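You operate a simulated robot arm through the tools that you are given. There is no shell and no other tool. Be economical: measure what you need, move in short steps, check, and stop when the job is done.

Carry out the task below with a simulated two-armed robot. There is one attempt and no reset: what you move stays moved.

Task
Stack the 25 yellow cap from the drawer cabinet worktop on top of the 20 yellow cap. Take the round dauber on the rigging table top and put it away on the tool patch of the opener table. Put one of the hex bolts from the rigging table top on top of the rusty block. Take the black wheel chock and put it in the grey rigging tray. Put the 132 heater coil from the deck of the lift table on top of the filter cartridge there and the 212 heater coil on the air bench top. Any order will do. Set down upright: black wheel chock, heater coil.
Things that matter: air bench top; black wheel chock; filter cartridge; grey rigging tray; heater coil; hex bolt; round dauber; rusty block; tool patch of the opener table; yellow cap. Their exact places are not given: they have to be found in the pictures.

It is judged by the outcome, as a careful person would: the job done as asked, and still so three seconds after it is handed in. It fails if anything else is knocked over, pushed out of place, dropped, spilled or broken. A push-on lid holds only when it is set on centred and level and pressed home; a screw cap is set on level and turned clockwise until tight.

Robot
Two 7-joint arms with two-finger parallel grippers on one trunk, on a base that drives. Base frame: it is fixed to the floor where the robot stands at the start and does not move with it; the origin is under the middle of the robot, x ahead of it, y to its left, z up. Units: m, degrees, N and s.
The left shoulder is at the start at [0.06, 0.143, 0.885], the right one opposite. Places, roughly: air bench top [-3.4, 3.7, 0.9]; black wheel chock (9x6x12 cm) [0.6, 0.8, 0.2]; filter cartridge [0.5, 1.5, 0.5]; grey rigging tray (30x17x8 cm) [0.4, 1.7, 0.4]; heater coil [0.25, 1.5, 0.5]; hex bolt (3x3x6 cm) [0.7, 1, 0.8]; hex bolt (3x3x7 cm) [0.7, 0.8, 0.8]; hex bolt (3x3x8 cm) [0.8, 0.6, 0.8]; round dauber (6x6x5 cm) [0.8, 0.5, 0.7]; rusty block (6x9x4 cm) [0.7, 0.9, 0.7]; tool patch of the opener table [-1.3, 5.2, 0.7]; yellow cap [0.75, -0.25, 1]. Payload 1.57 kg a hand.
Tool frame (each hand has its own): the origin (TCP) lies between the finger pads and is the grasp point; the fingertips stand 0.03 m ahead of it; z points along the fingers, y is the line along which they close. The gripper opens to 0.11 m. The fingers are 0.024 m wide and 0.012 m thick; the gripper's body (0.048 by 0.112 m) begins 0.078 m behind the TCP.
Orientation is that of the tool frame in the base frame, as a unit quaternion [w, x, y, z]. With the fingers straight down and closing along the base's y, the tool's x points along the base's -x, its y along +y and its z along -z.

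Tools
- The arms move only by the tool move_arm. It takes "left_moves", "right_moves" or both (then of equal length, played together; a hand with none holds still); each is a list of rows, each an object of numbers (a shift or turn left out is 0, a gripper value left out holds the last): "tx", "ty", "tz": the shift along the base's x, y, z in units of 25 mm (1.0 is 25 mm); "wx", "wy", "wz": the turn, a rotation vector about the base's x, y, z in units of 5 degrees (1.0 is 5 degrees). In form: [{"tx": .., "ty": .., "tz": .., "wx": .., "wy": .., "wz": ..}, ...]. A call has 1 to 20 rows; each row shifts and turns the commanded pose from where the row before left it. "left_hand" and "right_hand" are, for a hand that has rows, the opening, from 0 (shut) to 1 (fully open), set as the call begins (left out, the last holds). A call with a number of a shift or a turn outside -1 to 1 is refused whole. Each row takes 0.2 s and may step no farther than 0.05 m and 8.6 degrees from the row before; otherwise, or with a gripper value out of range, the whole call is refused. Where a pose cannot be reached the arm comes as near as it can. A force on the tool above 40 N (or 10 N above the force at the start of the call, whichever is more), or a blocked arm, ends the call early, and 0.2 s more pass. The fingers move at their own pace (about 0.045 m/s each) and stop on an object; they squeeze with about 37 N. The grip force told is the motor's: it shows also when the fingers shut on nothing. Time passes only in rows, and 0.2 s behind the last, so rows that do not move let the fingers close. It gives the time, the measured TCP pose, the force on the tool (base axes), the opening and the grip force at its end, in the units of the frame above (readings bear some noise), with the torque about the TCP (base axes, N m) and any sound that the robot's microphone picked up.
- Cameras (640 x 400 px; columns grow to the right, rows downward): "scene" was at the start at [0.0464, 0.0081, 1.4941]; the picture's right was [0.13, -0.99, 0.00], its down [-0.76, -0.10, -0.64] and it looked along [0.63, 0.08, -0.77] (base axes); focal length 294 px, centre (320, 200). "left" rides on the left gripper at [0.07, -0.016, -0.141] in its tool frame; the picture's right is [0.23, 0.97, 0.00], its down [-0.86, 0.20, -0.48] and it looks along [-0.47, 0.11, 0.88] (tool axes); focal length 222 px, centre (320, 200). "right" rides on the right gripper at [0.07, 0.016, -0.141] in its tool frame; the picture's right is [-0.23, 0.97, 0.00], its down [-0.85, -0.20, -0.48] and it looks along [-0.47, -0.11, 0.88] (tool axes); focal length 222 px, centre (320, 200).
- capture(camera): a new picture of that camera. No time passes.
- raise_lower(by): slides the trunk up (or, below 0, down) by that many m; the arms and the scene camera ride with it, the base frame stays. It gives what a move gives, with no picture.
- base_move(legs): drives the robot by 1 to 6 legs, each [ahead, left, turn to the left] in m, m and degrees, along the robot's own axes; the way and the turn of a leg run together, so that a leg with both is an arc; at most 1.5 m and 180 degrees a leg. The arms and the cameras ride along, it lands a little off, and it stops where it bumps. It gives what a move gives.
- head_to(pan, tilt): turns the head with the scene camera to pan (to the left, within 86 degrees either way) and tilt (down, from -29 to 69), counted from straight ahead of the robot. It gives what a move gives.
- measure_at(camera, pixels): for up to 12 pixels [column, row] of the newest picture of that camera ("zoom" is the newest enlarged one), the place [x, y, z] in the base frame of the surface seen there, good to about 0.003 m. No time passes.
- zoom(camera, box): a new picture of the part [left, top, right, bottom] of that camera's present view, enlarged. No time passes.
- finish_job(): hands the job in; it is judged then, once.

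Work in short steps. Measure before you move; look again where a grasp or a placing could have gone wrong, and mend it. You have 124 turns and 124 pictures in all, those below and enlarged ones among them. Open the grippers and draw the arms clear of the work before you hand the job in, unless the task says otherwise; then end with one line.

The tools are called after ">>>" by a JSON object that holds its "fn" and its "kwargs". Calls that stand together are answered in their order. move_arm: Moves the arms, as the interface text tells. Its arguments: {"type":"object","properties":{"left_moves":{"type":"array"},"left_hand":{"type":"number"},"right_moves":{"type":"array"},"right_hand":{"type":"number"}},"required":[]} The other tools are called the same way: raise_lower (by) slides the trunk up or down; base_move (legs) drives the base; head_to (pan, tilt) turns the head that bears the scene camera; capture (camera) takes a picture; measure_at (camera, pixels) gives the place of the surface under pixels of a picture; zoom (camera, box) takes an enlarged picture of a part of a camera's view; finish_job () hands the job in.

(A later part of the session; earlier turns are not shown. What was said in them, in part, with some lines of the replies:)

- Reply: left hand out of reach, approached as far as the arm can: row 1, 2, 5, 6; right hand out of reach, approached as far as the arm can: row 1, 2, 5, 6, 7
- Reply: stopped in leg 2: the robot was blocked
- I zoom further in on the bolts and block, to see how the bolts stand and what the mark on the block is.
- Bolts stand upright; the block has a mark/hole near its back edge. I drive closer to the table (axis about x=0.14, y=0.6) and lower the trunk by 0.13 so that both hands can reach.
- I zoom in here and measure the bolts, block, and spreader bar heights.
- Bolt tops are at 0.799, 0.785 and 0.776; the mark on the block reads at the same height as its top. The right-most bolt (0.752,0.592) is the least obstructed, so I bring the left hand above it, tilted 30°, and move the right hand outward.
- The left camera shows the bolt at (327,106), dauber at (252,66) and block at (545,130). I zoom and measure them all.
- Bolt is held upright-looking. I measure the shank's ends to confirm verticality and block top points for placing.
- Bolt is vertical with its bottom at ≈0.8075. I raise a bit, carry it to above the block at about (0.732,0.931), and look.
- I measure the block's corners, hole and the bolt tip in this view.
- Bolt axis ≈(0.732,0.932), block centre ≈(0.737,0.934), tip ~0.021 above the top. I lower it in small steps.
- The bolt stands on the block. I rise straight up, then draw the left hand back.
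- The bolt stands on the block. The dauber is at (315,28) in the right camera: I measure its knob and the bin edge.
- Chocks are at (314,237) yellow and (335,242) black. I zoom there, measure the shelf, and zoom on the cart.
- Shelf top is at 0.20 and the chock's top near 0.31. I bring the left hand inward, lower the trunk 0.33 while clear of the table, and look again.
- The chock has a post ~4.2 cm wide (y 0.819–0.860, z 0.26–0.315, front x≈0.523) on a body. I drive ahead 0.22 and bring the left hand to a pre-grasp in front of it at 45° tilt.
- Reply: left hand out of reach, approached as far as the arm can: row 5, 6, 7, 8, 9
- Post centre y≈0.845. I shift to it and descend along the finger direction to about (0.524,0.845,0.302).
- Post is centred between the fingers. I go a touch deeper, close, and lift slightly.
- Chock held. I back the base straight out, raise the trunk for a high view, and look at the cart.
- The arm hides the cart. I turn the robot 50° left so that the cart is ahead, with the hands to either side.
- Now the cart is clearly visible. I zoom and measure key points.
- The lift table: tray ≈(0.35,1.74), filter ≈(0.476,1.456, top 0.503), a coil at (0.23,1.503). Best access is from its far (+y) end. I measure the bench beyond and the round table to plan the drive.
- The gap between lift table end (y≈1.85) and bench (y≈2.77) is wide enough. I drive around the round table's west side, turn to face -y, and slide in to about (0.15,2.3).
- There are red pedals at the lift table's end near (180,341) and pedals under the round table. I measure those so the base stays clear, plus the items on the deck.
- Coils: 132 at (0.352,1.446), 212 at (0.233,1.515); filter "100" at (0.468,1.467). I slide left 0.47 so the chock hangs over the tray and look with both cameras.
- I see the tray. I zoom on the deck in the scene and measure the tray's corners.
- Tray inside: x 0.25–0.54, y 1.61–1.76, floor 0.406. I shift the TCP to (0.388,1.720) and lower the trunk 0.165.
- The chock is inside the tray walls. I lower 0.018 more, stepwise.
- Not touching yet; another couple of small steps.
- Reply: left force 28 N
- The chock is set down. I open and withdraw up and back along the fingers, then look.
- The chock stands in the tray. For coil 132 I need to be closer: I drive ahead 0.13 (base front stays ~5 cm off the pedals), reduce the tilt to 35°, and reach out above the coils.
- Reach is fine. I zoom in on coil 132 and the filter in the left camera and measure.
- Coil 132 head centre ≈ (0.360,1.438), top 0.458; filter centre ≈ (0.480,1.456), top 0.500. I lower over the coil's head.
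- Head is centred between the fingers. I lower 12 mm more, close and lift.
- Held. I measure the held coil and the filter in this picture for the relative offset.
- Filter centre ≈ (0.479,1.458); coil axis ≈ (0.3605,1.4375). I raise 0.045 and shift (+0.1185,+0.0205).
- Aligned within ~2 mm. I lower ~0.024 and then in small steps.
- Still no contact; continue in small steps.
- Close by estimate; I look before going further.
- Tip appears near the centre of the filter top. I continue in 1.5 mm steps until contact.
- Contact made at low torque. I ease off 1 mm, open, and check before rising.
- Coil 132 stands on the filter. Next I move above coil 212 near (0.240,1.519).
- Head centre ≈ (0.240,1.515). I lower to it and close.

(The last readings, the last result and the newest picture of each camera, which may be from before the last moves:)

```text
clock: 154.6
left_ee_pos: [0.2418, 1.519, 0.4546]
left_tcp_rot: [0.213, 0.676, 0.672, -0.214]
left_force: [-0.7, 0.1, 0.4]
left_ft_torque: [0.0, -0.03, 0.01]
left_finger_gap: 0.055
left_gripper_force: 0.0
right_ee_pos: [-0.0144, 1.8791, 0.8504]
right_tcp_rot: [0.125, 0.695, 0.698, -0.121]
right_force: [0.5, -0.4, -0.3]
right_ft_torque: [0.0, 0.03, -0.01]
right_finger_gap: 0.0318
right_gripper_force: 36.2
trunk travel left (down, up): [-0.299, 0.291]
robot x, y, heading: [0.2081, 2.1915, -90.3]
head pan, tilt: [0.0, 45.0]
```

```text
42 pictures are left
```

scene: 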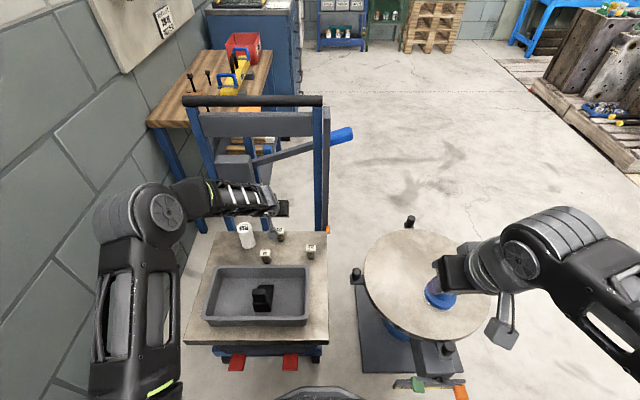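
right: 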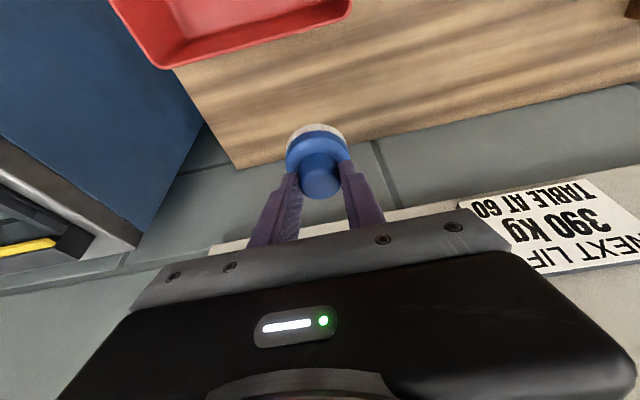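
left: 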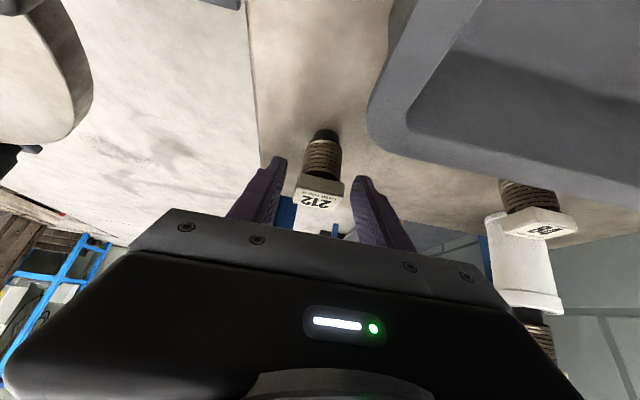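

Centred. Close and lift; then check.

>>> {"fn": "move_arm", "kwargs": {"left_moves": [{}, {}, {}, {}, {"tz": 0.5}, {"tz": 1}, {"tz": 1}, {"tz": 1}, {"tz": 1}, {"tz": 1}, {"tz": 1}, {"tz": 1}], "left_hand": 0}}

>>> {"fn": "capture", "kwargs": {"camera": "left"}}

>>> {"fn": "capture", "kwargs": {"camera": "scene"}}

```text
clock: 157.2
left_ee_pos: [0.2423, 1.5192, 0.6421]
left_tcp_rot: [0.212, 0.676, 0.673, -0.211]
left_force: [-0.2, 0.2, -1.1]
left_ft_torque: [0.01, 0.01, -0.01]
left_finger_gap: 0.0332
left_gripper_force: 36.9
right_ee_pos: [-0.0152, 1.8795, 0.8512]
right_tcp_rot: [0.125, 0.695, 0.697, -0.122]
right_force: [-0.1, 0.1, -1.0]
right_ft_torque: [0.04, 0.0, -0.02]
right_finger_gap: 0.0318
right_gripper_force: 36.9
trunk travel left (down, up): [-0.299, 0.291]
robot x, y, heading: [0.2072, 2.1877, -90.3]
head pan, tilt: [0.0, 45.0]
```

```text
41 pictures are left
```

left: 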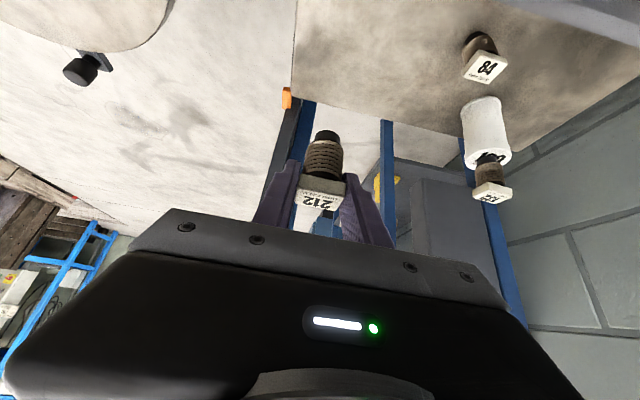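

```text
40 pictures are left
```

scene: 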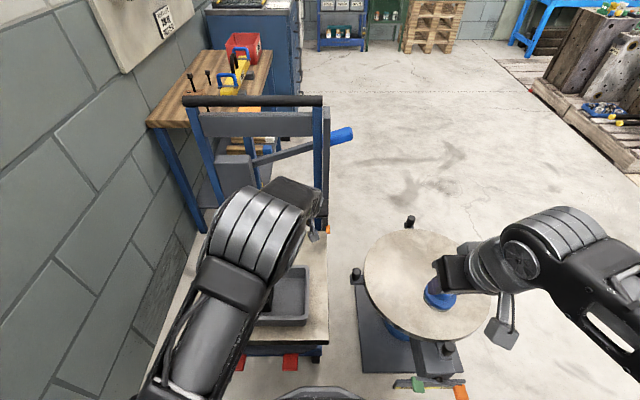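

Coil 212 held (its bottom is ≈0.054 below the TCP). I retract the left hand, back off, raise the trunk, go west, and turn to face +y.

>>> {"fn": "move_arm", "kwargs": {"left_moves": [{"tz": 1}, {"tz": 1, "ty": 1}, {"ty": 1}, {"ty": 1}, {"ty": 1}, {"ty": 1}, {"ty": 1}, {"ty": 1}, {"ty": 1}, {"ty": 1, "tx": 0.5}, {"tx": 1}, {"tx": 1}]}}

>>> {"fn": "base_move", "kwargs": {"legs": [[-0.14, 0, 0], [0, -1.2, 0], [0, 0, 180]]}}

>>> {"fn": "raise_lower", "kwargs": {"by": 0.25}}

>>> {"fn": "head_to", "kwargs": {"pan": 0, "tilt": 20}}

>>> {"fn": "capture", "kwargs": {"camera": "scene"}}

```text
clock: 159.8
left_ee_pos: [0.3026, 1.7431, 0.6917]
left_tcp_rot: [0.213, 0.676, 0.673, -0.213]
left_force: [-0.2, 0.1, -1.4]
left_ft_torque: [-0.01, 0.0, 0.01]
left_finger_gap: 0.0334
left_gripper_force: 36.9
right_ee_pos: [-0.0147, 1.8798, 0.8508]
right_tcp_rot: [0.125, 0.695, 0.697, -0.12]
right_force: [-0.2, 0.4, -1.3]
right_ft_torque: [0.04, 0.01, 0.03]
right_finger_gap: 0.032
right_gripper_force: 36.4
trunk travel left (down, up): [-0.299, 0.291]
robot x, y, heading: [0.2088, 2.1859, -90.2]
head pan, tilt: [0.0, 45.0]
```

```text
clock: 174.3
left_ee_pos: [-1.1016, 2.7693, 0.6915]
left_tcp_rot: [-0.209, 0.684, -0.665, -0.216]
left_force: [-0.6, 0.5, -1.5]
left_ft_torque: [-0.05, 0.0, -0.01]
left_finger_gap: 0.0335
left_gripper_force: 37.4
right_ee_pos: [-0.779, 2.644, 0.8503]
right_tcp_rot: [-0.118, 0.71, -0.683, -0.128]
right_force: [-0.8, 1.2, -0.2]
right_ft_torque: [-0.03, 0.01, -0.03]
right_finger_gap: 0.0318
right_gripper_force: 36.8
trunk travel left (down, up): [-0.299, 0.291]
robot x, y, heading: [-0.9914, 2.3293, 91.6]
head pan, tilt: [0.0, 45.0]
```

```text
clock: 176.8
left_ee_pos: [-1.1007, 2.77, 0.9409]
left_tcp_rot: [-0.209, 0.684, -0.664, -0.217]
left_force: [-0.1, 0.1, -1.4]
left_ft_torque: [-0.03, -0.01, -0.01]
left_finger_gap: 0.0335
left_gripper_force: 37.0
right_ee_pos: [-0.7791, 2.6443, 1.1005]
right_tcp_rot: [-0.118, 0.71, -0.683, -0.127]
right_force: [-0.1, -1.0, -1.0]
right_ft_torque: [-0.02, 0.05, -0.01]
right_finger_gap: 0.0314
right_gripper_force: 36.9
trunk travel left (down, up): [-0.549, 0.041]
robot x, y, heading: [-0.9943, 2.3316, 91.8]
head pan, tilt: [0.0, 45.0]
```

```text
clock: 177.7
left_ee_pos: [-1.1012, 2.7706, 0.9413]
left_tcp_rot: [-0.209, 0.684, -0.664, -0.218]
left_force: [0.1, -0.2, -1.9]
left_ft_torque: [-0.04, 0.0, 0.01]
left_finger_gap: 0.0337
left_gripper_force: 37.1
right_ee_pos: [-0.7776, 2.6444, 1.1031]
right_tcp_rot: [-0.119, 0.709, -0.683, -0.127]
right_force: [-0.1, 0.5, -1.0]
right_ft_torque: [-0.01, 0.0, 0.01]
right_finger_gap: 0.0317
right_gripper_force: 37.1
trunk travel left (down, up): [-0.549, 0.041]
robot x, y, heading: [-0.9919, 2.3335, 91.8]
head pan, tilt: [0.0, 20.0]
```

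```text
39 pictures are left
```

scene: 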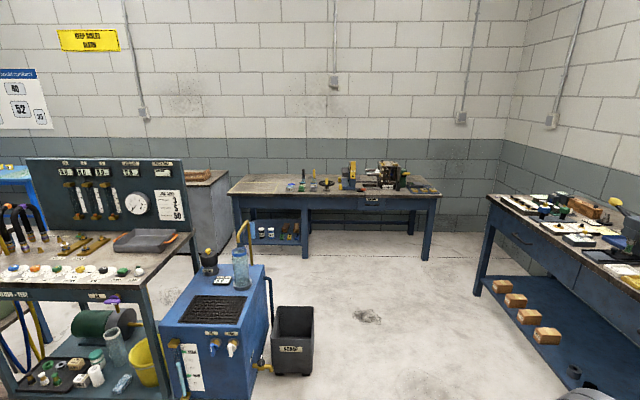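

The opener table is ahead; on the left a gauge bench with a blue unit and a bin. I measure these.

>>> {"fn": "zoom", "kwargs": {"camera": "scene", "box": [215, 140, 455, 270]}}

>>> {"fn": "measure_at", "kwargs": {"camera": "scene", "pixels": [[235, 193], [440, 193], [265, 184], [310, 335], [250, 330], [200, 275], [150, 255], [60, 275], [165, 380], [500, 195], [305, 190], [350, 194]]}}

```text
2.67 times, centred on (335, 205) of scene
```

zoom: 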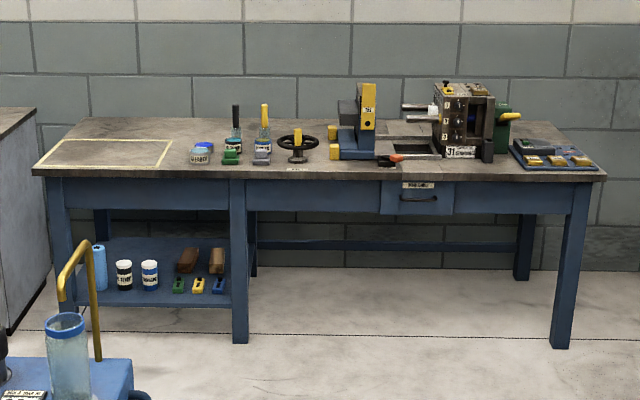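

```text
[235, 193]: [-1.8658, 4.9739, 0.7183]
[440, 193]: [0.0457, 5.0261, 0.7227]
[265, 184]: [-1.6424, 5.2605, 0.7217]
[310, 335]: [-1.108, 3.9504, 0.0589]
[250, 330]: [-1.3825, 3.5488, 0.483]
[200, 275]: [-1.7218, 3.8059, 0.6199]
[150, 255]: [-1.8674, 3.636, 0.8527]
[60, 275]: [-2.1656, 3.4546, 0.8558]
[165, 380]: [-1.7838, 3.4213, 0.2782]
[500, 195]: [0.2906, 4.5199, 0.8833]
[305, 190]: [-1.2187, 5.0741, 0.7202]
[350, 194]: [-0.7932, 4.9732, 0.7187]
```

Opener table: x −1.87…0.05, front edge y≈4.96, top 0.72. I'll go round the bin's right side and stop at about (−0.5,4.45), then look at the table to find the tool patch.

>>> {"fn": "base_move", "kwargs": {"legs": [[0, 0, -1.8], [0.0, -0.5, 0], [1.4, 0, 0], [0.68, 0, 0]]}}

>>> {"fn": "head_to", "kwargs": {"pan": 40, "tilt": 35}}

>>> {"fn": "capture", "kwargs": {"camera": "scene"}}

```text
clock: 191.0
left_ee_pos: [-0.6176, 4.8471, 0.9419]
left_tcp_rot: [-0.209, 0.682, -0.667, -0.215]
left_force: [0.2, 0.0, -0.9]
left_ft_torque: [-0.01, 0.03, -0.01]
left_finger_gap: 0.0335
left_gripper_force: 36.6
right_ee_pos: [-0.2973, 4.7192, 1.1019]
right_tcp_rot: [-0.119, 0.706, -0.687, -0.125]
right_force: [-0.4, 0.2, -0.4]
right_ft_torque: [-0.01, 0.03, 0.01]
right_finger_gap: 0.0316
right_gripper_force: 37.1
trunk travel left (down, up): [-0.549, 0.041]
robot x, y, heading: [-0.5103, 4.4082, 91.4]
head pan, tilt: [0.0, 20.0]
```

```text
clock: 192.1
left_ee_pos: [-0.6166, 4.8465, 0.941]
left_tcp_rot: [-0.211, 0.681, -0.667, -0.216]
left_force: [-0.3, 0.2, -1.6]
left_ft_torque: [-0.03, -0.01, -0.03]
left_finger_gap: 0.0332
left_gripper_force: 37.1
right_ee_pos: [-0.2971, 4.7163, 1.1006]
right_tcp_rot: [-0.119, 0.706, -0.687, -0.126]
right_force: [0.5, -0.1, 0.1]
right_ft_torque: [-0.03, 0.0, -0.01]
right_finger_gap: 0.0318
right_gripper_force: 36.9
trunk travel left (down, up): [-0.549, 0.041]
robot x, y, heading: [-0.5122, 4.4096, 91.3]
head pan, tilt: [40.0, 35.0]
```

```text
37 pictures are left
```

scene: 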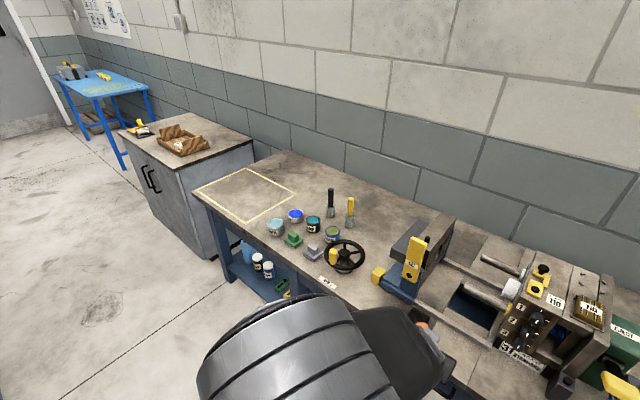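

I zoom in on the left half of the table to identify the tool patch.

>>> {"fn": "zoom", "kwargs": {"camera": "scene", "box": [185, 145, 385, 300]}}

>>> {"fn": "measure_at", "kwargs": {"camera": "scene", "pixels": [[245, 168], [295, 194], [250, 221], [194, 191], [245, 193], [275, 225], [296, 213], [328, 281], [295, 238], [350, 205], [330, 190], [345, 255]]}}

```text
2.58 times, centred on (285, 222) of scene
```

zoom: 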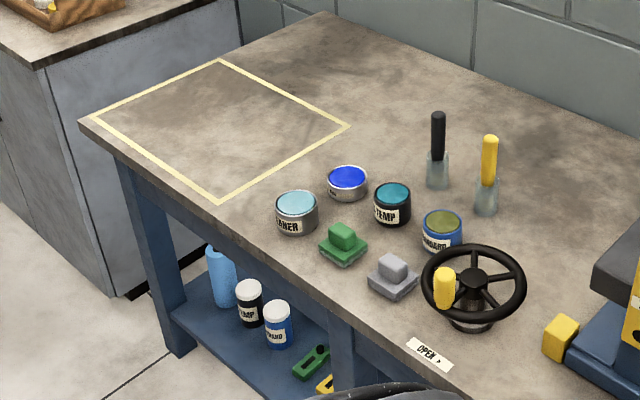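

```text
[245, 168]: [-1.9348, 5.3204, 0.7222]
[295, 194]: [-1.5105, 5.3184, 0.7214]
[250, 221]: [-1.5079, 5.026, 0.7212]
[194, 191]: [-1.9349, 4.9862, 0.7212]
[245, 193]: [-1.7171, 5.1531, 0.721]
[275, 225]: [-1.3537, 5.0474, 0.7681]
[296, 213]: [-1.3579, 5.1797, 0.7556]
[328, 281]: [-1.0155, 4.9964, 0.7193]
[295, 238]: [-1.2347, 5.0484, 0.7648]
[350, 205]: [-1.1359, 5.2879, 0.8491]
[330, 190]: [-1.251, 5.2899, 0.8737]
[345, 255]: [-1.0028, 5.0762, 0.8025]
```

The rough place (−1.3,5.2) lies amid the tins, brushes and daubers — that tool area, not the taped rectangle (centre −1.72). I pull the left hand back and drive west along the table at y≈4.5 to about x=−1.42, then look closely.

>>> {"fn": "move_arm", "kwargs": {"left_moves": [{"ty": -1, "tz": 0.5}, {"ty": -1, "tz": 0.5}, {"ty": -1}, {"ty": -0.5}]}}

>>> {"fn": "base_move", "kwargs": {"legs": [[0.09, 0, -1.3], [0, 0.91, 0]]}}

>>> {"fn": "head_to", "kwargs": {"pan": -5, "tilt": 42}}

>>> {"fn": "capture", "kwargs": {"camera": "scene"}}

```text
clock: 193.1
left_ee_pos: [-0.5914, 4.8069, 0.9821]
left_tcp_rot: [-0.209, 0.681, -0.668, -0.215]
left_force: [0.2, -1.0, -1.9]
left_ft_torque: [-0.03, -0.01, 0.03]
left_finger_gap: 0.0337
left_gripper_force: 36.5
left hand out of reach, approached as far as the arm can: row 1, 2, 3, 4
right_ee_pos: [-0.2959, 4.7181, 1.1026]
right_tcp_rot: [-0.12, 0.706, -0.687, -0.126]
right_force: [0.4, 0.0, 0.0]
right_ft_torque: [0.01, 0.01, 0.04]
right_finger_gap: 0.0319
right_gripper_force: 37.0
trunk travel left (down, up): [-0.549, 0.041]
robot x, y, heading: [-0.5091, 4.4076, 91.3]
head pan, tilt: [40.0, 35.0]
```

```text
clock: 198.5
left_ee_pos: [-1.4809, 4.8996, 0.982]
left_tcp_rot: [-0.21, 0.675, -0.675, -0.212]
left_force: [0.0, -0.3, -0.5]
left_ft_torque: [0.0, -0.02, -0.01]
left_finger_gap: 0.0334
left_gripper_force: 37.2
right_ee_pos: [-1.19, 4.8036, 1.1018]
right_tcp_rot: [-0.121, 0.699, -0.693, -0.125]
right_force: [0.1, 0.5, -1.4]
right_ft_torque: [-0.02, -0.02, 0.01]
right_finger_gap: 0.0314
right_gripper_force: 37.1
trunk travel left (down, up): [-0.549, 0.041]
robot x, y, heading: [-1.4091, 4.4966, 90.1]
head pan, tilt: [40.0, 35.0]
```

```text
clock: 199.6
left_ee_pos: [-1.4813, 4.8997, 0.9836]
left_tcp_rot: [-0.211, 0.675, -0.674, -0.213]
left_force: [-0.6, -0.3, -2.0]
left_ft_torque: [0.01, 0.0, 0.02]
left_finger_gap: 0.0335
left_gripper_force: 36.8
right_ee_pos: [-1.1889, 4.8046, 1.1011]
right_tcp_rot: [-0.12, 0.699, -0.694, -0.126]
right_force: [-0.9, 0.2, -1.1]
right_ft_torque: [0.0, -0.02, 0.01]
right_finger_gap: 0.032
right_gripper_force: 37.1
trunk travel left (down, up): [-0.549, 0.041]
robot x, y, heading: [-1.4113, 4.4966, 90.4]
head pan, tilt: [-5.0, 42.0]
```

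```text
35 pictures are left
```

scene: 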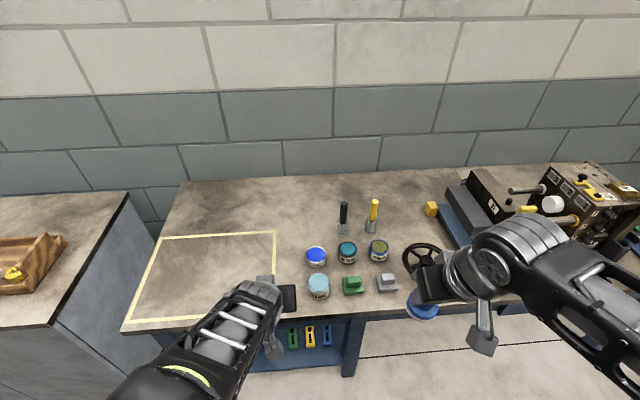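

I zoom on the tool area and measure each item's place.

>>> {"fn": "zoom", "kwargs": {"camera": "scene", "box": [270, 190, 430, 300]}}

>>> {"fn": "measure_at", "kwargs": {"camera": "scene", "pixels": [[316, 254], [347, 247], [378, 247], [318, 283], [353, 281], [387, 281], [342, 228], [371, 226], [320, 230], [300, 230], [290, 255], [342, 265]]}}

```text
3.64 times, centred on (350, 245) of scene
```

zoom: 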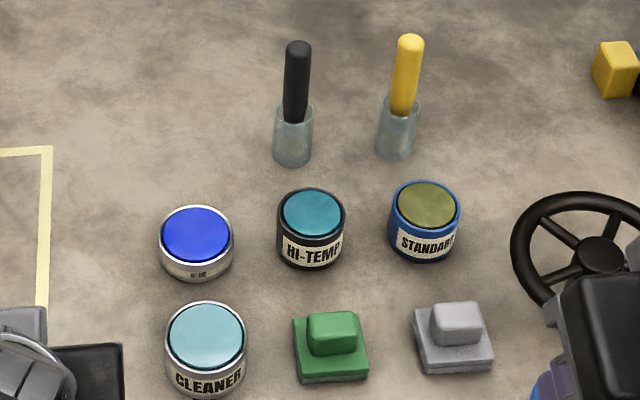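

```text
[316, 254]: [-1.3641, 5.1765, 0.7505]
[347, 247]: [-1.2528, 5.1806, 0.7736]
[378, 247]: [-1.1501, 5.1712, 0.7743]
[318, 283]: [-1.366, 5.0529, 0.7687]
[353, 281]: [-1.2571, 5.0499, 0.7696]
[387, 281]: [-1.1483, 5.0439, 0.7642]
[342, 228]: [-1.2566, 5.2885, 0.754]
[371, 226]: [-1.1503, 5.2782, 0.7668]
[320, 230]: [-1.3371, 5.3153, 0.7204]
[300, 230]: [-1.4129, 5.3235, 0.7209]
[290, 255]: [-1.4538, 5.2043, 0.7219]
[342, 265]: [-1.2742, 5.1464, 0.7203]
```

The items form a 3×3 grid with one empty slot at about (−1.355,5.285): that is the dauber's place. I move ahead 0.12 and left 0.06, lower the trunk 0.085, and shift the left hand outward.

>>> {"fn": "base_move", "kwargs": {"legs": [[0.12, 0.06, -0.2]]}}

>>> {"fn": "raise_lower", "kwargs": {"by": -0.085}}

>>> {"fn": "move_arm", "kwargs": {"left_moves": [{"tx": -1}, {"tx": -1}, {"tx": -1}, {"tx": -1}, {"tx": -1}, {}, {}, {}, {}, {}, {}, {}, {}, {}, {}], "right_moves": [{"ty": 1}, {"ty": 1}, {"ty": 1}, {"ty": 1}, {"ty": 1}, {"ty": 1, "tx": -0.5}, {"ty": 1, "tx": -0.5}, {"ty": 1, "tx": -0.5}, {"ty": 1, "tx": -0.5}, {"ty": 1, "tx": -0.5}, {"ty": 1, "tx": -0.5}, {"ty": 1, "tx": -0.5}, {"ty": 1, "tx": -0.5}, {"ty": 0.8}, {}]}}

>>> {"fn": "capture", "kwargs": {"camera": "right"}}

>>> {"fn": "capture", "kwargs": {"camera": "scene"}}

```text
clock: 200.9
left_ee_pos: [-1.5396, 5.0204, 0.9813]
left_tcp_rot: [0.21, -0.673, 0.677, 0.211]
left_force: [-0.7, 0.6, -2.3]
left_ft_torque: [-0.03, -0.01, 0.02]
left_finger_gap: 0.0335
left_gripper_force: 36.9
right_ee_pos: [-1.2483, 4.9223, 1.1008]
right_tcp_rot: [-0.12, 0.697, -0.696, -0.124]
right_force: [-0.5, 1.1, -0.8]
right_ft_torque: [-0.02, 0.0, -0.04]
right_finger_gap: 0.0315
right_gripper_force: 37.4
trunk travel left (down, up): [-0.549, 0.041]
robot x, y, heading: [-1.4737, 4.6204, 89.6]
head pan, tilt: [-5.0, 42.0]
```

```text
clock: 202.1
left_ee_pos: [-1.5393, 5.0189, 0.8966]
left_tcp_rot: [0.211, -0.673, 0.676, 0.212]
left_force: [-0.8, 0.2, -0.8]
left_ft_torque: [-0.01, -0.02, -0.03]
left_finger_gap: 0.0334
left_gripper_force: 36.7
right_ee_pos: [-1.247, 4.921, 1.016]
right_tcp_rot: [-0.121, 0.698, -0.695, -0.125]
right_force: [1.0, 0.6, -0.8]
right_ft_torque: [-0.05, -0.02, 0.02]
right_finger_gap: 0.0316
right_gripper_force: 37.2
trunk travel left (down, up): [-0.464, 0.126]
robot x, y, heading: [-1.4744, 4.6139, 89.6]
head pan, tilt: [-5.0, 42.0]
```

```text
clock: 205.3
left_ee_pos: [-1.6511, 5.0522, 0.9108]
left_tcp_rot: [0.212, -0.672, 0.677, 0.211]
left_force: [1.1, -0.9, -1.1]
left_ft_torque: [-0.03, -0.01, 0.0]
left_finger_gap: 0.0334
left_gripper_force: 37.2
left hand out of reach, approached as far as the arm can: row 1, 2, 3, 4
right_ee_pos: [-1.3477, 5.2642, 1.0164]
right_tcp_rot: [-0.122, 0.697, -0.696, -0.125]
right_force: [-0.2, 0.4, -1.3]
right_ft_torque: [0.0, 0.0, 0.0]
right_finger_gap: 0.0317
right_gripper_force: 36.6
trunk travel left (down, up): [-0.464, 0.126]
robot x, y, heading: [-1.4686, 4.6167, 89.9]
head pan, tilt: [-5.0, 42.0]
```

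```text
33 pictures are left
```

right: 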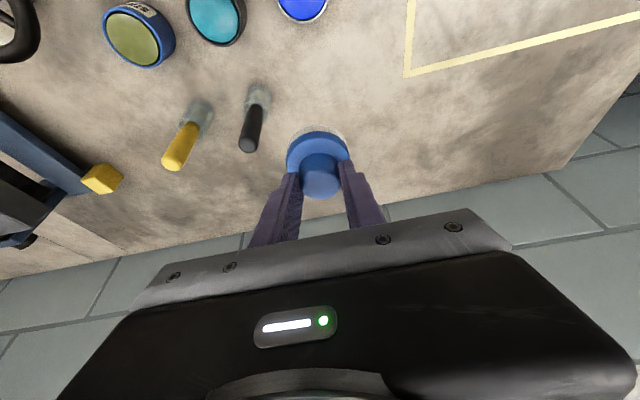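

```text
32 pictures are left
```

scene: 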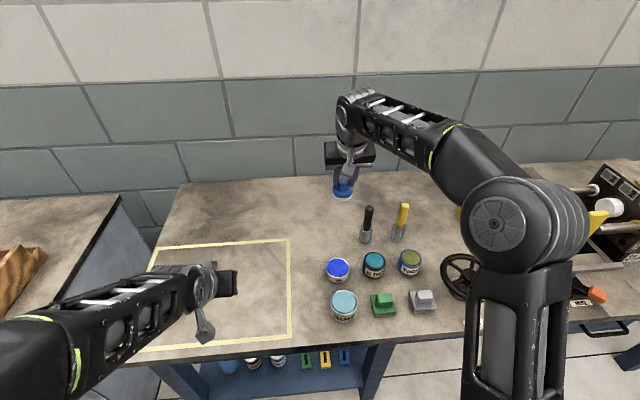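

I verify neighbours' positions from this right camera picture.

>>> {"fn": "measure_at", "kwargs": {"camera": "right", "pixels": [[257, 95], [248, 143], [303, 8], [318, 180], [318, 140], [360, 160], [408, 75], [370, 110]]}}

```text
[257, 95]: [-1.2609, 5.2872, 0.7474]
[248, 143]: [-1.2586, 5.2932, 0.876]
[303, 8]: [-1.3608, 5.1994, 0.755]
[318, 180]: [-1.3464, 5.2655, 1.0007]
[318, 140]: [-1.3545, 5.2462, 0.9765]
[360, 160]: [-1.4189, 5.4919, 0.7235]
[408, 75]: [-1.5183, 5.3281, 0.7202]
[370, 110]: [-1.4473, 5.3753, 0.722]
```

Dauber over (−1.348,5.27); brush at x −1.26, tin at y≈5.18. I shift slightly away from the brush and descend.

>>> {"fn": "move_arm", "kwargs": {"right_moves": [{"tx": -0.3, "ty": 0.2}, {"tz": -1}, {"tz": -1}, {"tz": -1}, {"tz": -1}, {"tz": -1}, {"tz": -1}, {"tz": -1}, {"tz": -1}, {"tz": -0.8}, {"tz": -0.3}, {}]}}

>>> {"fn": "move_arm", "kwargs": {"right_moves": [{"tz": -0.2}, {}]}}

>>> {"fn": "capture", "kwargs": {"camera": "right"}}

```text
clock: 207.9
left_ee_pos: [-1.6508, 5.052, 0.9112]
left_tcp_rot: [0.21, -0.673, 0.677, 0.211]
left_force: [-0.2, -0.3, -1.9]
left_ft_torque: [-0.02, 0.01, 0.0]
left_finger_gap: 0.0336
left_gripper_force: 36.7
right_ee_pos: [-1.3549, 5.2705, 0.7893]
right_tcp_rot: [-0.121, 0.698, -0.695, -0.125]
right_force: [0.1, -0.1, -0.1]
right_ft_torque: [-0.04, 0.01, 0.0]
right_finger_gap: 0.0318
right_gripper_force: 37.2
trunk travel left (down, up): [-0.464, 0.126]
robot x, y, heading: [-1.4716, 4.62, 89.7]
head pan, tilt: [-5.0, 42.0]
```

```text
clock: 208.5
left_ee_pos: [-1.6515, 5.0521, 0.9117]
left_tcp_rot: [0.211, -0.673, 0.677, 0.211]
left_force: [1.3, -0.4, -1.1]
left_ft_torque: [-0.05, -0.04, 0.01]
left_finger_gap: 0.0333
left_gripper_force: 37.6
right_ee_pos: [-1.3549, 5.2711, 0.7846]
right_tcp_rot: [-0.12, 0.697, -0.695, -0.125]
right_force: [-0.4, -0.1, -1.5]
right_ft_torque: [-0.02, -0.01, 0.01]
right_finger_gap: 0.0318
right_gripper_force: 37.4
trunk travel left (down, up): [-0.464, 0.126]
robot x, y, heading: [-1.4729, 4.6156, 89.7]
head pan, tilt: [-5.0, 42.0]
```

```text
31 pictures are left
```

right: 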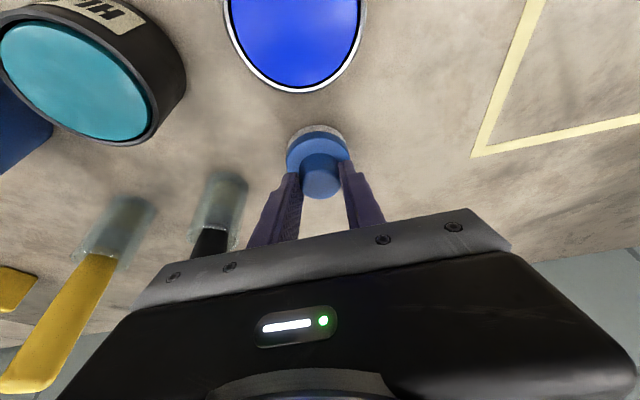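

Clear of the brush. I lower the last few mm.

>>> {"fn": "move_arm", "kwargs": {"right_moves": [{"tz": -0.1}, {}]}}

>>> {"fn": "move_arm", "kwargs": {"right_moves": [{"tz": -0.08}, {}]}}

```text
clock: 209.1
left_ee_pos: [-1.6506, 5.053, 0.9111]
left_tcp_rot: [0.21, -0.673, 0.677, 0.211]
left_force: [0.3, 0.7, -1.7]
left_ft_torque: [-0.04, 0.01, 0.02]
left_finger_gap: 0.0334
left_gripper_force: 37.1
right_ee_pos: [-1.354, 5.2711, 0.7816]
right_tcp_rot: [-0.121, 0.697, -0.695, -0.124]
right_force: [-0.4, 0.0, -0.9]
right_ft_torque: [-0.01, 0.0, 0.02]
right_finger_gap: 0.0316
right_gripper_force: 37.2
trunk travel left (down, up): [-0.464, 0.126]
robot x, y, heading: [-1.4741, 4.6151, 89.7]
head pan, tilt: [-5.0, 42.0]
```

```text
clock: 209.7
left_ee_pos: [-1.6507, 5.0513, 0.9105]
left_tcp_rot: [0.21, -0.673, 0.677, 0.211]
left_force: [-1.0, -0.2, -0.2]
left_ft_torque: [-0.02, 0.01, -0.01]
left_finger_gap: 0.0335
left_gripper_force: 36.9
right_ee_pos: [-1.3549, 5.2715, 0.7813]
right_tcp_rot: [-0.121, 0.698, -0.695, -0.126]
right_force: [0.6, -1.4, 6.7]
right_ft_torque: [-0.09, -0.22, 0.0]
right_finger_gap: 0.032
right_gripper_force: 37.0
trunk travel left (down, up): [-0.464, 0.126]
robot x, y, heading: [-1.4728, 4.6133, 90.0]
head pan, tilt: [-5.0, 42.0]
```

Contact at 7 N. I open (moderately, to stay off the brush) and rise straight up.

>>> {"fn": "move_arm", "kwargs": {"right_moves": [{}, {}, {}, {"tz": 0.4}, {"tz": 1}, {"tz": 1}, {"tz": 1}, {"tz": 1}, {"tz": 1}, {"tz": 1}, {"tz": 1}, {"tz": 1}], "right_hand": 0.48}}

>>> {"fn": "capture", "kwargs": {"camera": "right"}}

```text
clock: 212.3
left_ee_pos: [-1.6501, 5.0522, 0.912]
left_tcp_rot: [0.211, -0.673, 0.677, 0.211]
left_force: [0.5, -0.3, -1.4]
left_ft_torque: [-0.01, 0.01, 0.03]
left_finger_gap: 0.0334
left_gripper_force: 37.4
right_ee_pos: [-1.3562, 5.2726, 0.9914]
right_tcp_rot: [-0.121, 0.697, -0.696, -0.126]
right_force: [-0.3, 0.7, -0.2]
right_ft_torque: [0.01, 0.05, -0.02]
right_finger_gap: 0.0527
right_gripper_force: 0.0
trunk travel left (down, up): [-0.464, 0.126]
robot x, y, heading: [-1.4703, 4.6175, 89.7]
head pan, tilt: [-5.0, 42.0]
```

```text
30 pictures are left
```

right: 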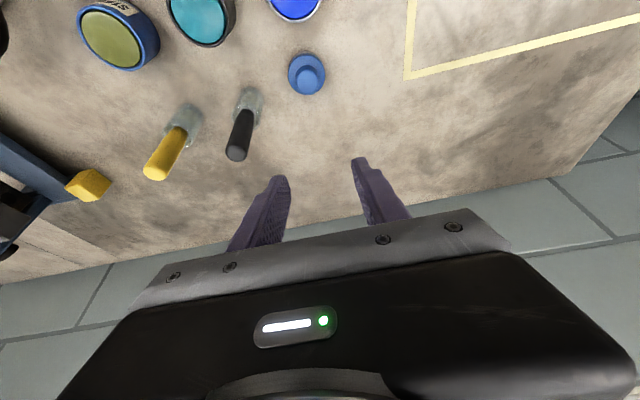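

The dauber is in its slot. I retract the right arm, raise the trunk slightly, back off a bit, and look west for the air bench.

>>> {"fn": "move_arm", "kwargs": {"right_moves": [{"tz": 1}, {"ty": -1}, {"ty": -1}, {"ty": -1}, {"ty": -1}, {"ty": -1}, {"ty": -1}, {"ty": -1, "tx": 0.5}, {"ty": -1, "tx": 0.5}, {"ty": -1, "tx": 0.5}, {"ty": -1, "tx": 0.5}, {"ty": -1, "tx": 0.5}, {"ty": -1, "tx": 0.5}, {"ty": -1, "tx": 0.5}]}}

>>> {"fn": "raise_lower", "kwargs": {"by": 0.12}}

>>> {"fn": "base_move", "kwargs": {"legs": [[-0.1, 0, 0]]}}

>>> {"fn": "head_to", "kwargs": {"pan": 84, "tilt": 25}}

>>> {"fn": "capture", "kwargs": {"camera": "scene"}}

```text
clock: 215.3
left_ee_pos: [-1.6507, 5.0512, 0.9107]
left_tcp_rot: [0.21, -0.673, 0.677, 0.212]
left_force: [0.3, 0.8, -1.5]
left_ft_torque: [-0.03, 0.0, 0.0]
left_finger_gap: 0.0333
left_gripper_force: 36.6
right_ee_pos: [-1.2659, 4.9454, 1.0149]
right_tcp_rot: [-0.122, 0.697, -0.696, -0.125]
right_force: [0.1, -0.8, 0.5]
right_ft_torque: [0.05, -0.04, -0.01]
right_finger_gap: 0.0528
right_gripper_force: 0.0
trunk travel left (down, up): [-0.464, 0.126]
robot x, y, heading: [-1.472, 4.6161, 90.0]
head pan, tilt: [-5.0, 42.0]
```

```text
clock: 216.8
left_ee_pos: [-1.651, 5.0515, 1.0306]
left_tcp_rot: [0.21, -0.673, 0.676, 0.212]
left_force: [0.1, -0.2, -2.0]
left_ft_torque: [0.01, -0.02, -0.02]
left_finger_gap: 0.0337
left_gripper_force: 37.1
right_ee_pos: [-1.2681, 4.9462, 1.1341]
right_tcp_rot: [-0.121, 0.697, -0.696, -0.125]
right_force: [-0.3, -0.2, 0.6]
right_ft_torque: [-0.01, -0.01, 0.0]
right_finger_gap: 0.0529
right_gripper_force: 0.1
trunk travel left (down, up): [-0.584, 0.006]
robot x, y, heading: [-1.4736, 4.6176, 89.6]
head pan, tilt: [-5.0, 42.0]
```

```text
clock: 218.0
left_ee_pos: [-1.6511, 4.9496, 1.0323]
left_tcp_rot: [0.211, -0.673, 0.677, 0.212]
left_force: [0.4, -0.7, -1.9]
left_ft_torque: [0.0, 0.0, 0.0]
left_finger_gap: 0.0334
left_gripper_force: 37.0
right_ee_pos: [-1.2675, 4.8421, 1.1344]
right_tcp_rot: [-0.122, 0.696, -0.696, -0.125]
right_force: [-0.1, -0.1, 0.1]
right_ft_torque: [0.06, -0.02, -0.01]
right_finger_gap: 0.0528
right_gripper_force: 0.1
trunk travel left (down, up): [-0.584, 0.006]
robot x, y, heading: [-1.4702, 4.5159, 89.6]
head pan, tilt: [-5.0, 42.0]
```

```text
clock: 219.6
left_ee_pos: [-1.6515, 4.9503, 1.0308]
left_tcp_rot: [0.211, -0.672, 0.678, 0.211]
left_force: [-0.6, 0.0, -0.4]
left_ft_torque: [-0.01, -0.04, 0.02]
left_finger_gap: 0.0336
left_gripper_force: 36.3
right_ee_pos: [-1.2666, 4.8444, 1.1343]
right_tcp_rot: [0.121, -0.696, 0.696, 0.125]
right_force: [0.4, -0.2, 0.0]
right_ft_torque: [-0.03, 0.0, 0.03]
right_finger_gap: 0.0529
right_gripper_force: 0.1
trunk travel left (down, up): [-0.584, 0.006]
robot x, y, heading: [-1.4707, 4.5139, 89.6]
head pan, tilt: [84.0, 25.0]
```

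```text
29 pictures are left
```

scene: 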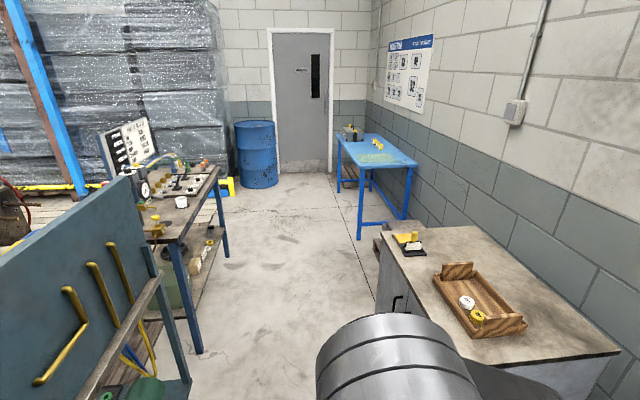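

The bench at (180,200) beyond the gauge board looks like the air bench. I measure and zoom on it.

>>> {"fn": "measure_at", "kwargs": {"camera": "scene", "pixels": [[180, 225], [205, 190], [165, 200], [180, 203], [197, 350], [222, 250], [150, 235], [130, 230], [190, 180], [385, 290], [410, 245], [180, 365]]}}

>>> {"fn": "zoom", "kwargs": {"camera": "scene", "box": [90, 110, 250, 270]}}

```text
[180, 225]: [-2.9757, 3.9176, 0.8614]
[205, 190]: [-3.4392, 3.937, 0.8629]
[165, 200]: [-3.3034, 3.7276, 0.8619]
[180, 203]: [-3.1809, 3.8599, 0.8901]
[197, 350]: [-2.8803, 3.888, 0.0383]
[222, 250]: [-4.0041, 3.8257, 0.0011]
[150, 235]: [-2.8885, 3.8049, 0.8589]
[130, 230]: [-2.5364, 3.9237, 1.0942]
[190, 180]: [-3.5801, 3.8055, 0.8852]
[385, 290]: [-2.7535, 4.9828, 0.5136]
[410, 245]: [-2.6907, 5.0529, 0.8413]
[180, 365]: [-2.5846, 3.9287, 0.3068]
```

```text
2.50 times, centred on (170, 190) of scene
```

zoom: 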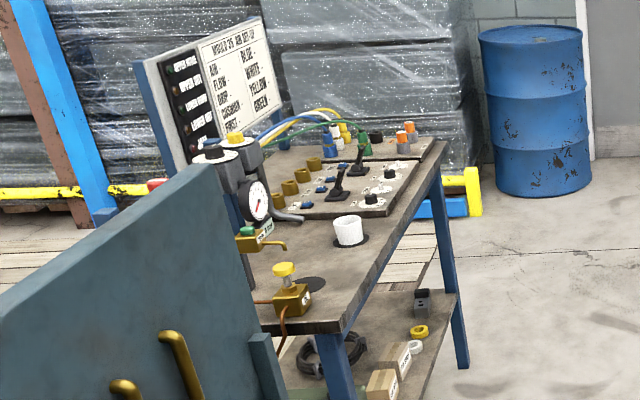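

The air bench: top z≈0.862, x −2.88…−4.0, front edge y≈3.94 with its open side to this aisle. I drive west down the aisle facing west, then turn to face it at x≈−3.2.

>>> {"fn": "base_move", "kwargs": {"legs": [[0, 0, 90.4], [1.0, 0, 0], [0.73, 0, 0], [0, 0, 90]]}}

>>> {"fn": "head_to", "kwargs": {"pan": 0, "tilt": 42}}

>>> {"fn": "capture", "kwargs": {"camera": "scene"}}

```text
clock: 236.0
left_ee_pos: [-3.0243, 4.0851, 1.0304]
left_tcp_rot: [0.21, 0.682, 0.668, -0.212]
left_force: [0.0, 0.0, -1.7]
left_ft_torque: [0.03, 0.01, 0.01]
left_finger_gap: 0.0336
left_gripper_force: 36.9
right_ee_pos: [-3.4075, 4.1987, 1.1356]
right_tcp_rot: [0.125, 0.701, 0.692, -0.121]
right_force: [-0.3, 0.1, -0.5]
right_ft_torque: [0.05, 0.02, 0.02]
right_finger_gap: 0.0529
right_gripper_force: 0.1
trunk travel left (down, up): [-0.584, 0.006]
robot x, y, heading: [-3.1975, 4.5235, -91.4]
head pan, tilt: [84.0, 25.0]
```

```text
clock: 237.6
left_ee_pos: [-3.024, 4.0856, 1.0302]
left_tcp_rot: [0.209, 0.682, 0.668, -0.212]
left_force: [-0.9, 0.3, -2.1]
left_ft_torque: [0.02, -0.04, -0.01]
left_finger_gap: 0.0334
left_gripper_force: 37.0
right_ee_pos: [-3.4079, 4.1978, 1.1353]
right_tcp_rot: [0.123, 0.701, 0.692, -0.121]
right_force: [0.0, -0.1, 0.2]
right_ft_torque: [0.0, -0.01, 0.0]
right_finger_gap: 0.0527
right_gripper_force: 0.0
trunk travel left (down, up): [-0.584, 0.006]
robot x, y, heading: [-3.1961, 4.5249, -91.1]
head pan, tilt: [0.0, 42.0]
```

```text
27 pictures are left
```

scene: 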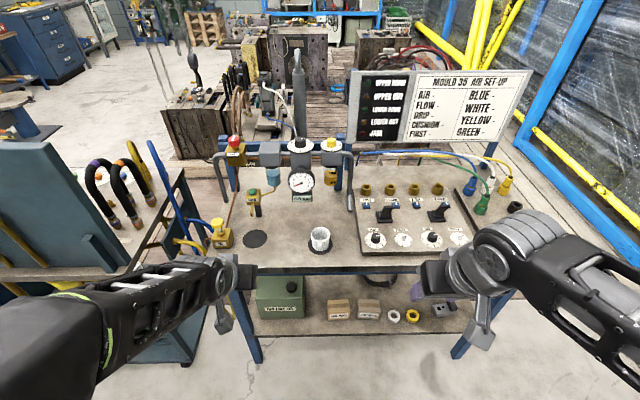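

The open bench surface between the black pad (255,240) and the white cup (320,238) is free. I zoom and measure.

>>> {"fn": "zoom", "kwargs": {"camera": "scene", "box": [200, 190, 360, 280]}}

>>> {"fn": "measure_at", "kwargs": {"camera": "scene", "pixels": [[255, 240], [287, 245], [287, 225], [287, 262], [320, 232], [308, 245], [268, 240], [300, 183], [222, 230], [254, 200], [345, 255], [287, 266]]}}

```text
4.00 times, centred on (280, 235) of scene
```

zoom: 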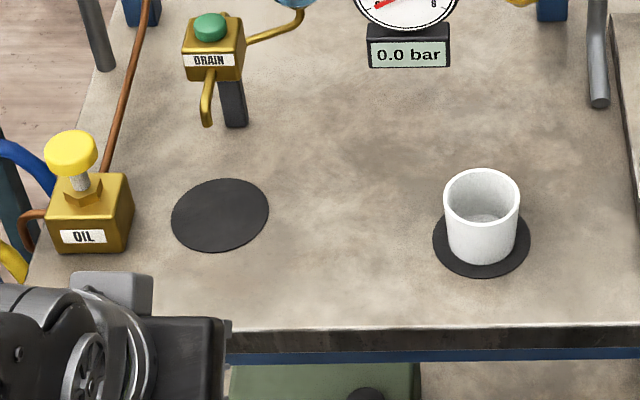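

```text
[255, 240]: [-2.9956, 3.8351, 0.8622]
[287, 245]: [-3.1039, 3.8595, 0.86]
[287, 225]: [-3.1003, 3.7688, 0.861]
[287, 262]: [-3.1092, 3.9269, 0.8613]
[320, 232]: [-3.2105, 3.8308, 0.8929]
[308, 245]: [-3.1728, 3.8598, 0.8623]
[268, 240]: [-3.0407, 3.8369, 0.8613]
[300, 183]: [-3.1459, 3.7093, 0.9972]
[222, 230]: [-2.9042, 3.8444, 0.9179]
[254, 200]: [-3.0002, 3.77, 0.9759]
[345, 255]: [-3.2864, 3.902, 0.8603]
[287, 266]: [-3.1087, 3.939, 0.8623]
```

I choose (−3.105,3.855) on the bare bench top. I square the heading, advance 0.1, and carry the coil over the spot.

>>> {"fn": "base_move", "kwargs": {"legs": [[0.1, 0, 1.0]]}}

>>> {"fn": "move_arm", "kwargs": {"left_moves": [{"tx": -0.8, "ty": -0.5}, {"tx": -0.8, "ty": -1}, {"tx": -0.8, "ty": -1}, {"tx": -0.8, "ty": -1}, {"ty": -1}, {"ty": -0.5, "tz": -1}, {"tz": -1}, {"tz": -0.8}, {}]}}

>>> {"fn": "capture", "kwargs": {"camera": "left"}}

>>> {"fn": "zoom", "kwargs": {"camera": "scene", "box": [200, 180, 400, 305]}}

```text
clock: 238.7
left_ee_pos: [-3.0177, 3.9882, 1.0312]
left_tcp_rot: [0.211, 0.676, 0.674, -0.21]
left_force: [-0.2, -0.2, -0.7]
left_ft_torque: [0.05, 0.01, 0.03]
left_finger_gap: 0.0334
left_gripper_force: 36.9
right_ee_pos: [-3.4034, 4.0933, 1.1357]
right_tcp_rot: [0.124, 0.696, 0.697, -0.12]
right_force: [0.6, 0.4, 0.1]
right_ft_torque: [0.05, 0.0, 0.02]
right_finger_gap: 0.0528
right_gripper_force: 0.0
trunk travel left (down, up): [-0.584, 0.006]
robot x, y, heading: [-3.1961, 4.4202, -90.0]
head pan, tilt: [0.0, 42.0]
```

```text
clock: 240.7
left_ee_pos: [-3.0973, 3.8657, 0.9614]
left_tcp_rot: [0.211, 0.677, 0.673, -0.21]
left_force: [-0.1, -0.2, -1.1]
left_ft_torque: [-0.02, -0.01, 0.04]
left_finger_gap: 0.0336
left_gripper_force: 36.4
right_ee_pos: [-3.4017, 4.0954, 1.1353]
right_tcp_rot: [0.125, 0.695, 0.698, -0.121]
right_force: [-0.4, -0.3, -1.1]
right_ft_torque: [0.02, 0.02, -0.03]
right_finger_gap: 0.0527
right_gripper_force: 0.1
trunk travel left (down, up): [-0.584, 0.006]
robot x, y, heading: [-3.197, 4.4241, -90.2]
head pan, tilt: [0.0, 42.0]
```

```text
25 pictures are left
```

left: 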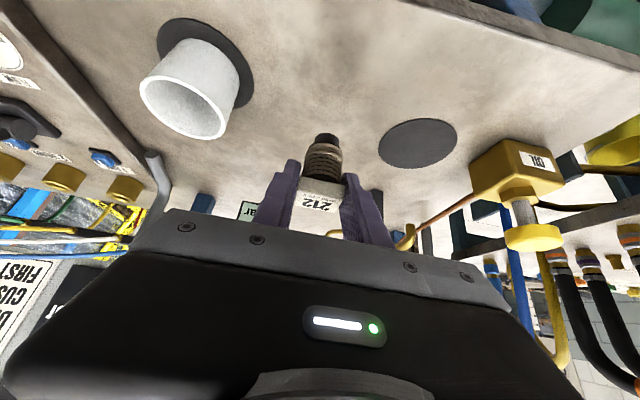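

```text
3.20 times, centred on (300, 242) of scene
```

zoom: 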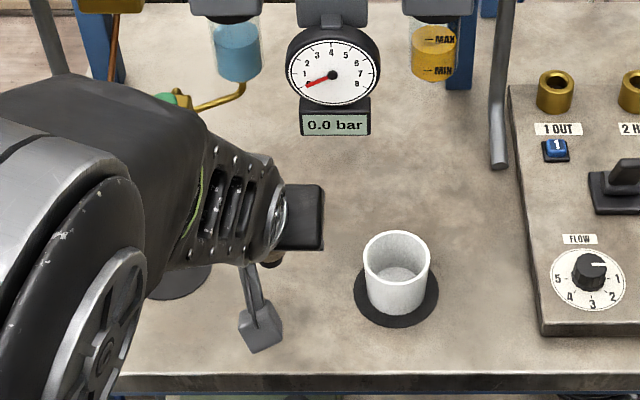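

Clear around. I lower 0.042, then in small steps to contact.

>>> {"fn": "move_arm", "kwargs": {"left_moves": [{"tz": -0.8}, {"tz": -0.6}, {"tz": -0.2}, {}]}}

>>> {"fn": "move_arm", "kwargs": {"left_moves": [{"tz": -0.12}, {}]}}

>>> {"fn": "move_arm", "kwargs": {"left_moves": [{"tz": -0.08}, {}]}}

```text
clock: 241.7
left_ee_pos: [-3.0992, 3.8657, 0.9198]
left_tcp_rot: [0.212, 0.676, 0.674, -0.21]
left_force: [0.0, -0.6, -0.7]
left_ft_torque: [0.03, 0.04, -0.01]
left_finger_gap: 0.0334
left_gripper_force: 36.5
right_ee_pos: [-3.4013, 4.0948, 1.1356]
right_tcp_rot: [0.124, 0.696, 0.697, -0.121]
right_force: [0.4, -0.2, 0.0]
right_ft_torque: [0.0, 0.0, 0.01]
right_finger_gap: 0.0528
right_gripper_force: 0.1
trunk travel left (down, up): [-0.584, 0.006]
robot x, y, heading: [-3.1912, 4.4225, -90.2]
head pan, tilt: [0.0, 42.0]
```

```text
clock: 242.3
left_ee_pos: [-3.0987, 3.8645, 0.9165]
left_tcp_rot: [0.212, 0.676, 0.673, -0.21]
left_force: [-0.3, -0.6, -0.8]
left_ft_torque: [0.03, -0.03, 0.01]
left_finger_gap: 0.0334
left_gripper_force: 37.0
right_ee_pos: [-3.4019, 4.0943, 1.1359]
right_tcp_rot: [0.124, 0.695, 0.698, -0.121]
right_force: [-0.5, 0.3, 0.7]
right_ft_torque: [0.01, 0.01, -0.01]
right_finger_gap: 0.0527
right_gripper_force: 0.1
trunk travel left (down, up): [-0.584, 0.006]
robot x, y, heading: [-3.1966, 4.4224, -90.3]
head pan, tilt: [0.0, 42.0]
```

```text
clock: 242.9
left_ee_pos: [-3.0991, 3.8635, 0.9156]
left_tcp_rot: [0.212, 0.677, 0.673, -0.211]
left_force: [0.6, -0.2, -1.2]
left_ft_torque: [-0.01, -0.03, 0.02]
left_finger_gap: 0.0337
left_gripper_force: 36.9
right_ee_pos: [-3.4034, 4.0953, 1.1357]
right_tcp_rot: [0.124, 0.696, 0.697, -0.121]
right_force: [0.5, -0.4, 0.4]
right_ft_torque: [0.01, 0.02, -0.02]
right_finger_gap: 0.0532
right_gripper_force: 0.0
trunk travel left (down, up): [-0.584, 0.006]
robot x, y, heading: [-3.1985, 4.4259, -90.2]
head pan, tilt: [0.0, 42.0]
```

Nearly there; two more steps.

>>> {"fn": "move_arm", "kwargs": {"left_moves": [{"tz": -0.06}, {}]}}

>>> {"fn": "move_arm", "kwargs": {"left_moves": [{"tz": -0.06}, {}]}}

```text
clock: 243.5
left_ee_pos: [-3.099, 3.8637, 0.9139]
left_tcp_rot: [0.212, 0.677, 0.673, -0.209]
left_force: [0.3, -0.8, 0.0]
left_ft_torque: [0.03, 0.02, -0.05]
left_finger_gap: 0.0334
left_gripper_force: 37.0
right_ee_pos: [-3.4023, 4.0924, 1.1363]
right_tcp_rot: [0.125, 0.695, 0.698, -0.121]
right_force: [-0.4, -0.5, 0.9]
right_ft_torque: [0.0, 0.01, 0.01]
right_finger_gap: 0.0529
right_gripper_force: 0.1
trunk travel left (down, up): [-0.584, 0.006]
robot x, y, heading: [-3.1964, 4.4258, -90.2]
head pan, tilt: [0.0, 42.0]
```

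```text
clock: 244.1
left_ee_pos: [-3.0973, 3.8643, 0.9135]
left_tcp_rot: [0.212, 0.676, 0.673, -0.212]
left_force: [0.8, 2.4, 11.8]
left_ft_torque: [0.07, 0.09, -0.03]
left_finger_gap: 0.0337
left_gripper_force: 36.8
right_ee_pos: [-3.4018, 4.0961, 1.1362]
right_tcp_rot: [0.124, 0.696, 0.697, -0.121]
right_force: [0.8, -0.3, 0.2]
right_ft_torque: [0.0, 0.03, 0.03]
right_finger_gap: 0.0526
right_gripper_force: 0.2
trunk travel left (down, up): [-0.584, 0.006]
robot x, y, heading: [-3.196, 4.4224, -90.0]
head pan, tilt: [0.0, 42.0]
```

Contact. I open, rise, and check.

>>> {"fn": "move_arm", "kwargs": {"left_moves": [{}, {}, {}, {"tz": 0.4}, {"tz": 1}, {"tz": 1}, {"tz": 1}, {"tz": 1}, {"tz": 1, "ty": 0.5}, {"ty": 1}], "left_hand": 0.55}}

>>> {"fn": "capture", "kwargs": {"camera": "left"}}

```text
clock: 246.3
left_ee_pos: [-3.0975, 3.9027, 1.0478]
left_tcp_rot: [0.212, 0.677, 0.673, -0.21]
left_force: [1.1, -0.2, -0.3]
left_ft_torque: [-0.03, 0.0, 0.0]
left_finger_gap: 0.0602
left_gripper_force: 0.1
right_ee_pos: [-3.4022, 4.0959, 1.1361]
right_tcp_rot: [0.124, 0.696, 0.697, -0.121]
right_force: [-0.6, -1.1, -0.4]
right_ft_torque: [-0.01, -0.01, -0.03]
right_finger_gap: 0.0528
right_gripper_force: 0.1
trunk travel left (down, up): [-0.584, 0.006]
robot x, y, heading: [-3.1943, 4.4229, -90.1]
head pan, tilt: [0.0, 42.0]
```

```text
23 pictures are left
```

left: 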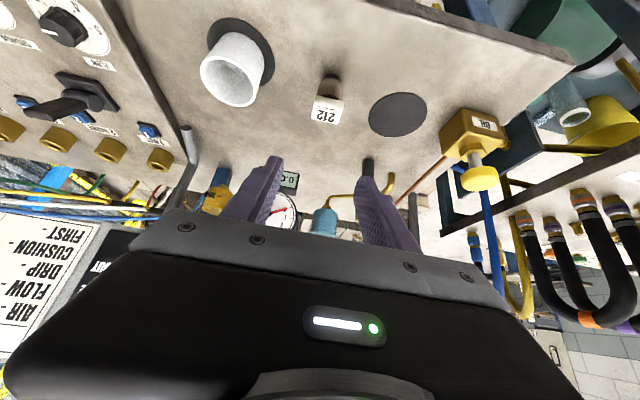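

Coil 212 stands on the bench top. I draw both arms clear with the grippers open and back the base off.

>>> {"fn": "move_arm", "kwargs": {"left_moves": [{"ty": 1}, {"ty": 1}, {"ty": 1}, {"ty": 1}], "right_moves": [{}, {}, {}, {}], "left_hand": 0.9, "right_hand": 0.9}}

>>> {"fn": "base_move", "kwargs": {"legs": [[-0.12, 0, 0]]}}

>>> {"fn": "capture", "kwargs": {"camera": "scene"}}

```text
clock: 247.3
left_ee_pos: [-3.0986, 4.0027, 1.0469]
left_tcp_rot: [0.212, 0.677, 0.673, -0.21]
left_force: [0.7, 0.4, -0.3]
left_ft_torque: [0.01, 0.0, -0.02]
left_finger_gap: 0.099
left_gripper_force: 0.2
right_ee_pos: [-3.4034, 4.0963, 1.1351]
right_tcp_rot: [0.125, 0.696, 0.697, -0.121]
right_force: [0.8, 0.1, -0.6]
right_ft_torque: [0.0, -0.01, 0.01]
right_finger_gap: 0.0991
right_gripper_force: 0.1
trunk travel left (down, up): [-0.584, 0.006]
robot x, y, heading: [-3.1948, 4.423, -90.2]
head pan, tilt: [0.0, 42.0]
```

```text
clock: 248.6
left_ee_pos: [-3.0972, 4.1246, 1.0485]
left_tcp_rot: [0.212, 0.677, 0.673, -0.211]
left_force: [0.4, 0.1, -1.5]
left_ft_torque: [-0.02, 0.0, -0.01]
left_finger_gap: 0.0992
left_gripper_force: 0.0
right_ee_pos: [-3.402, 4.218, 1.137]
right_tcp_rot: [0.126, 0.695, 0.697, -0.122]
right_force: [0.3, 0.5, 0.4]
right_ft_torque: [0.01, -0.03, -0.03]
right_finger_gap: 0.0988
right_gripper_force: 0.0
trunk travel left (down, up): [-0.584, 0.006]
robot x, y, heading: [-3.1981, 4.5439, -90.3]
head pan, tilt: [0.0, 42.0]
```

```text
22 pictures are left
```

scene: 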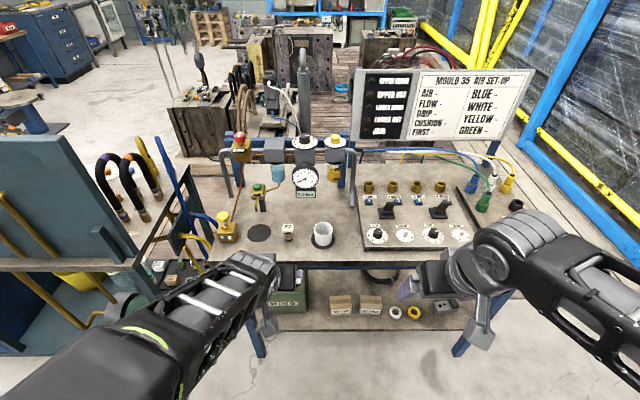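

The 212 coil stands at (288,228) between the pad and the cup. Every part of the job is done, both grippers are open and the arms are clear, so I hand it in.

>>> {"fn": "finish_job", "kwargs": {}}

```text
The job is handed in.
```

I finished and handed in all six placements; each looked right in the picture I took after letting go. I put the dauber in the empty slot among the tins and brushes, not inside the yellow-taped rectangle, because that slot matched the given location.
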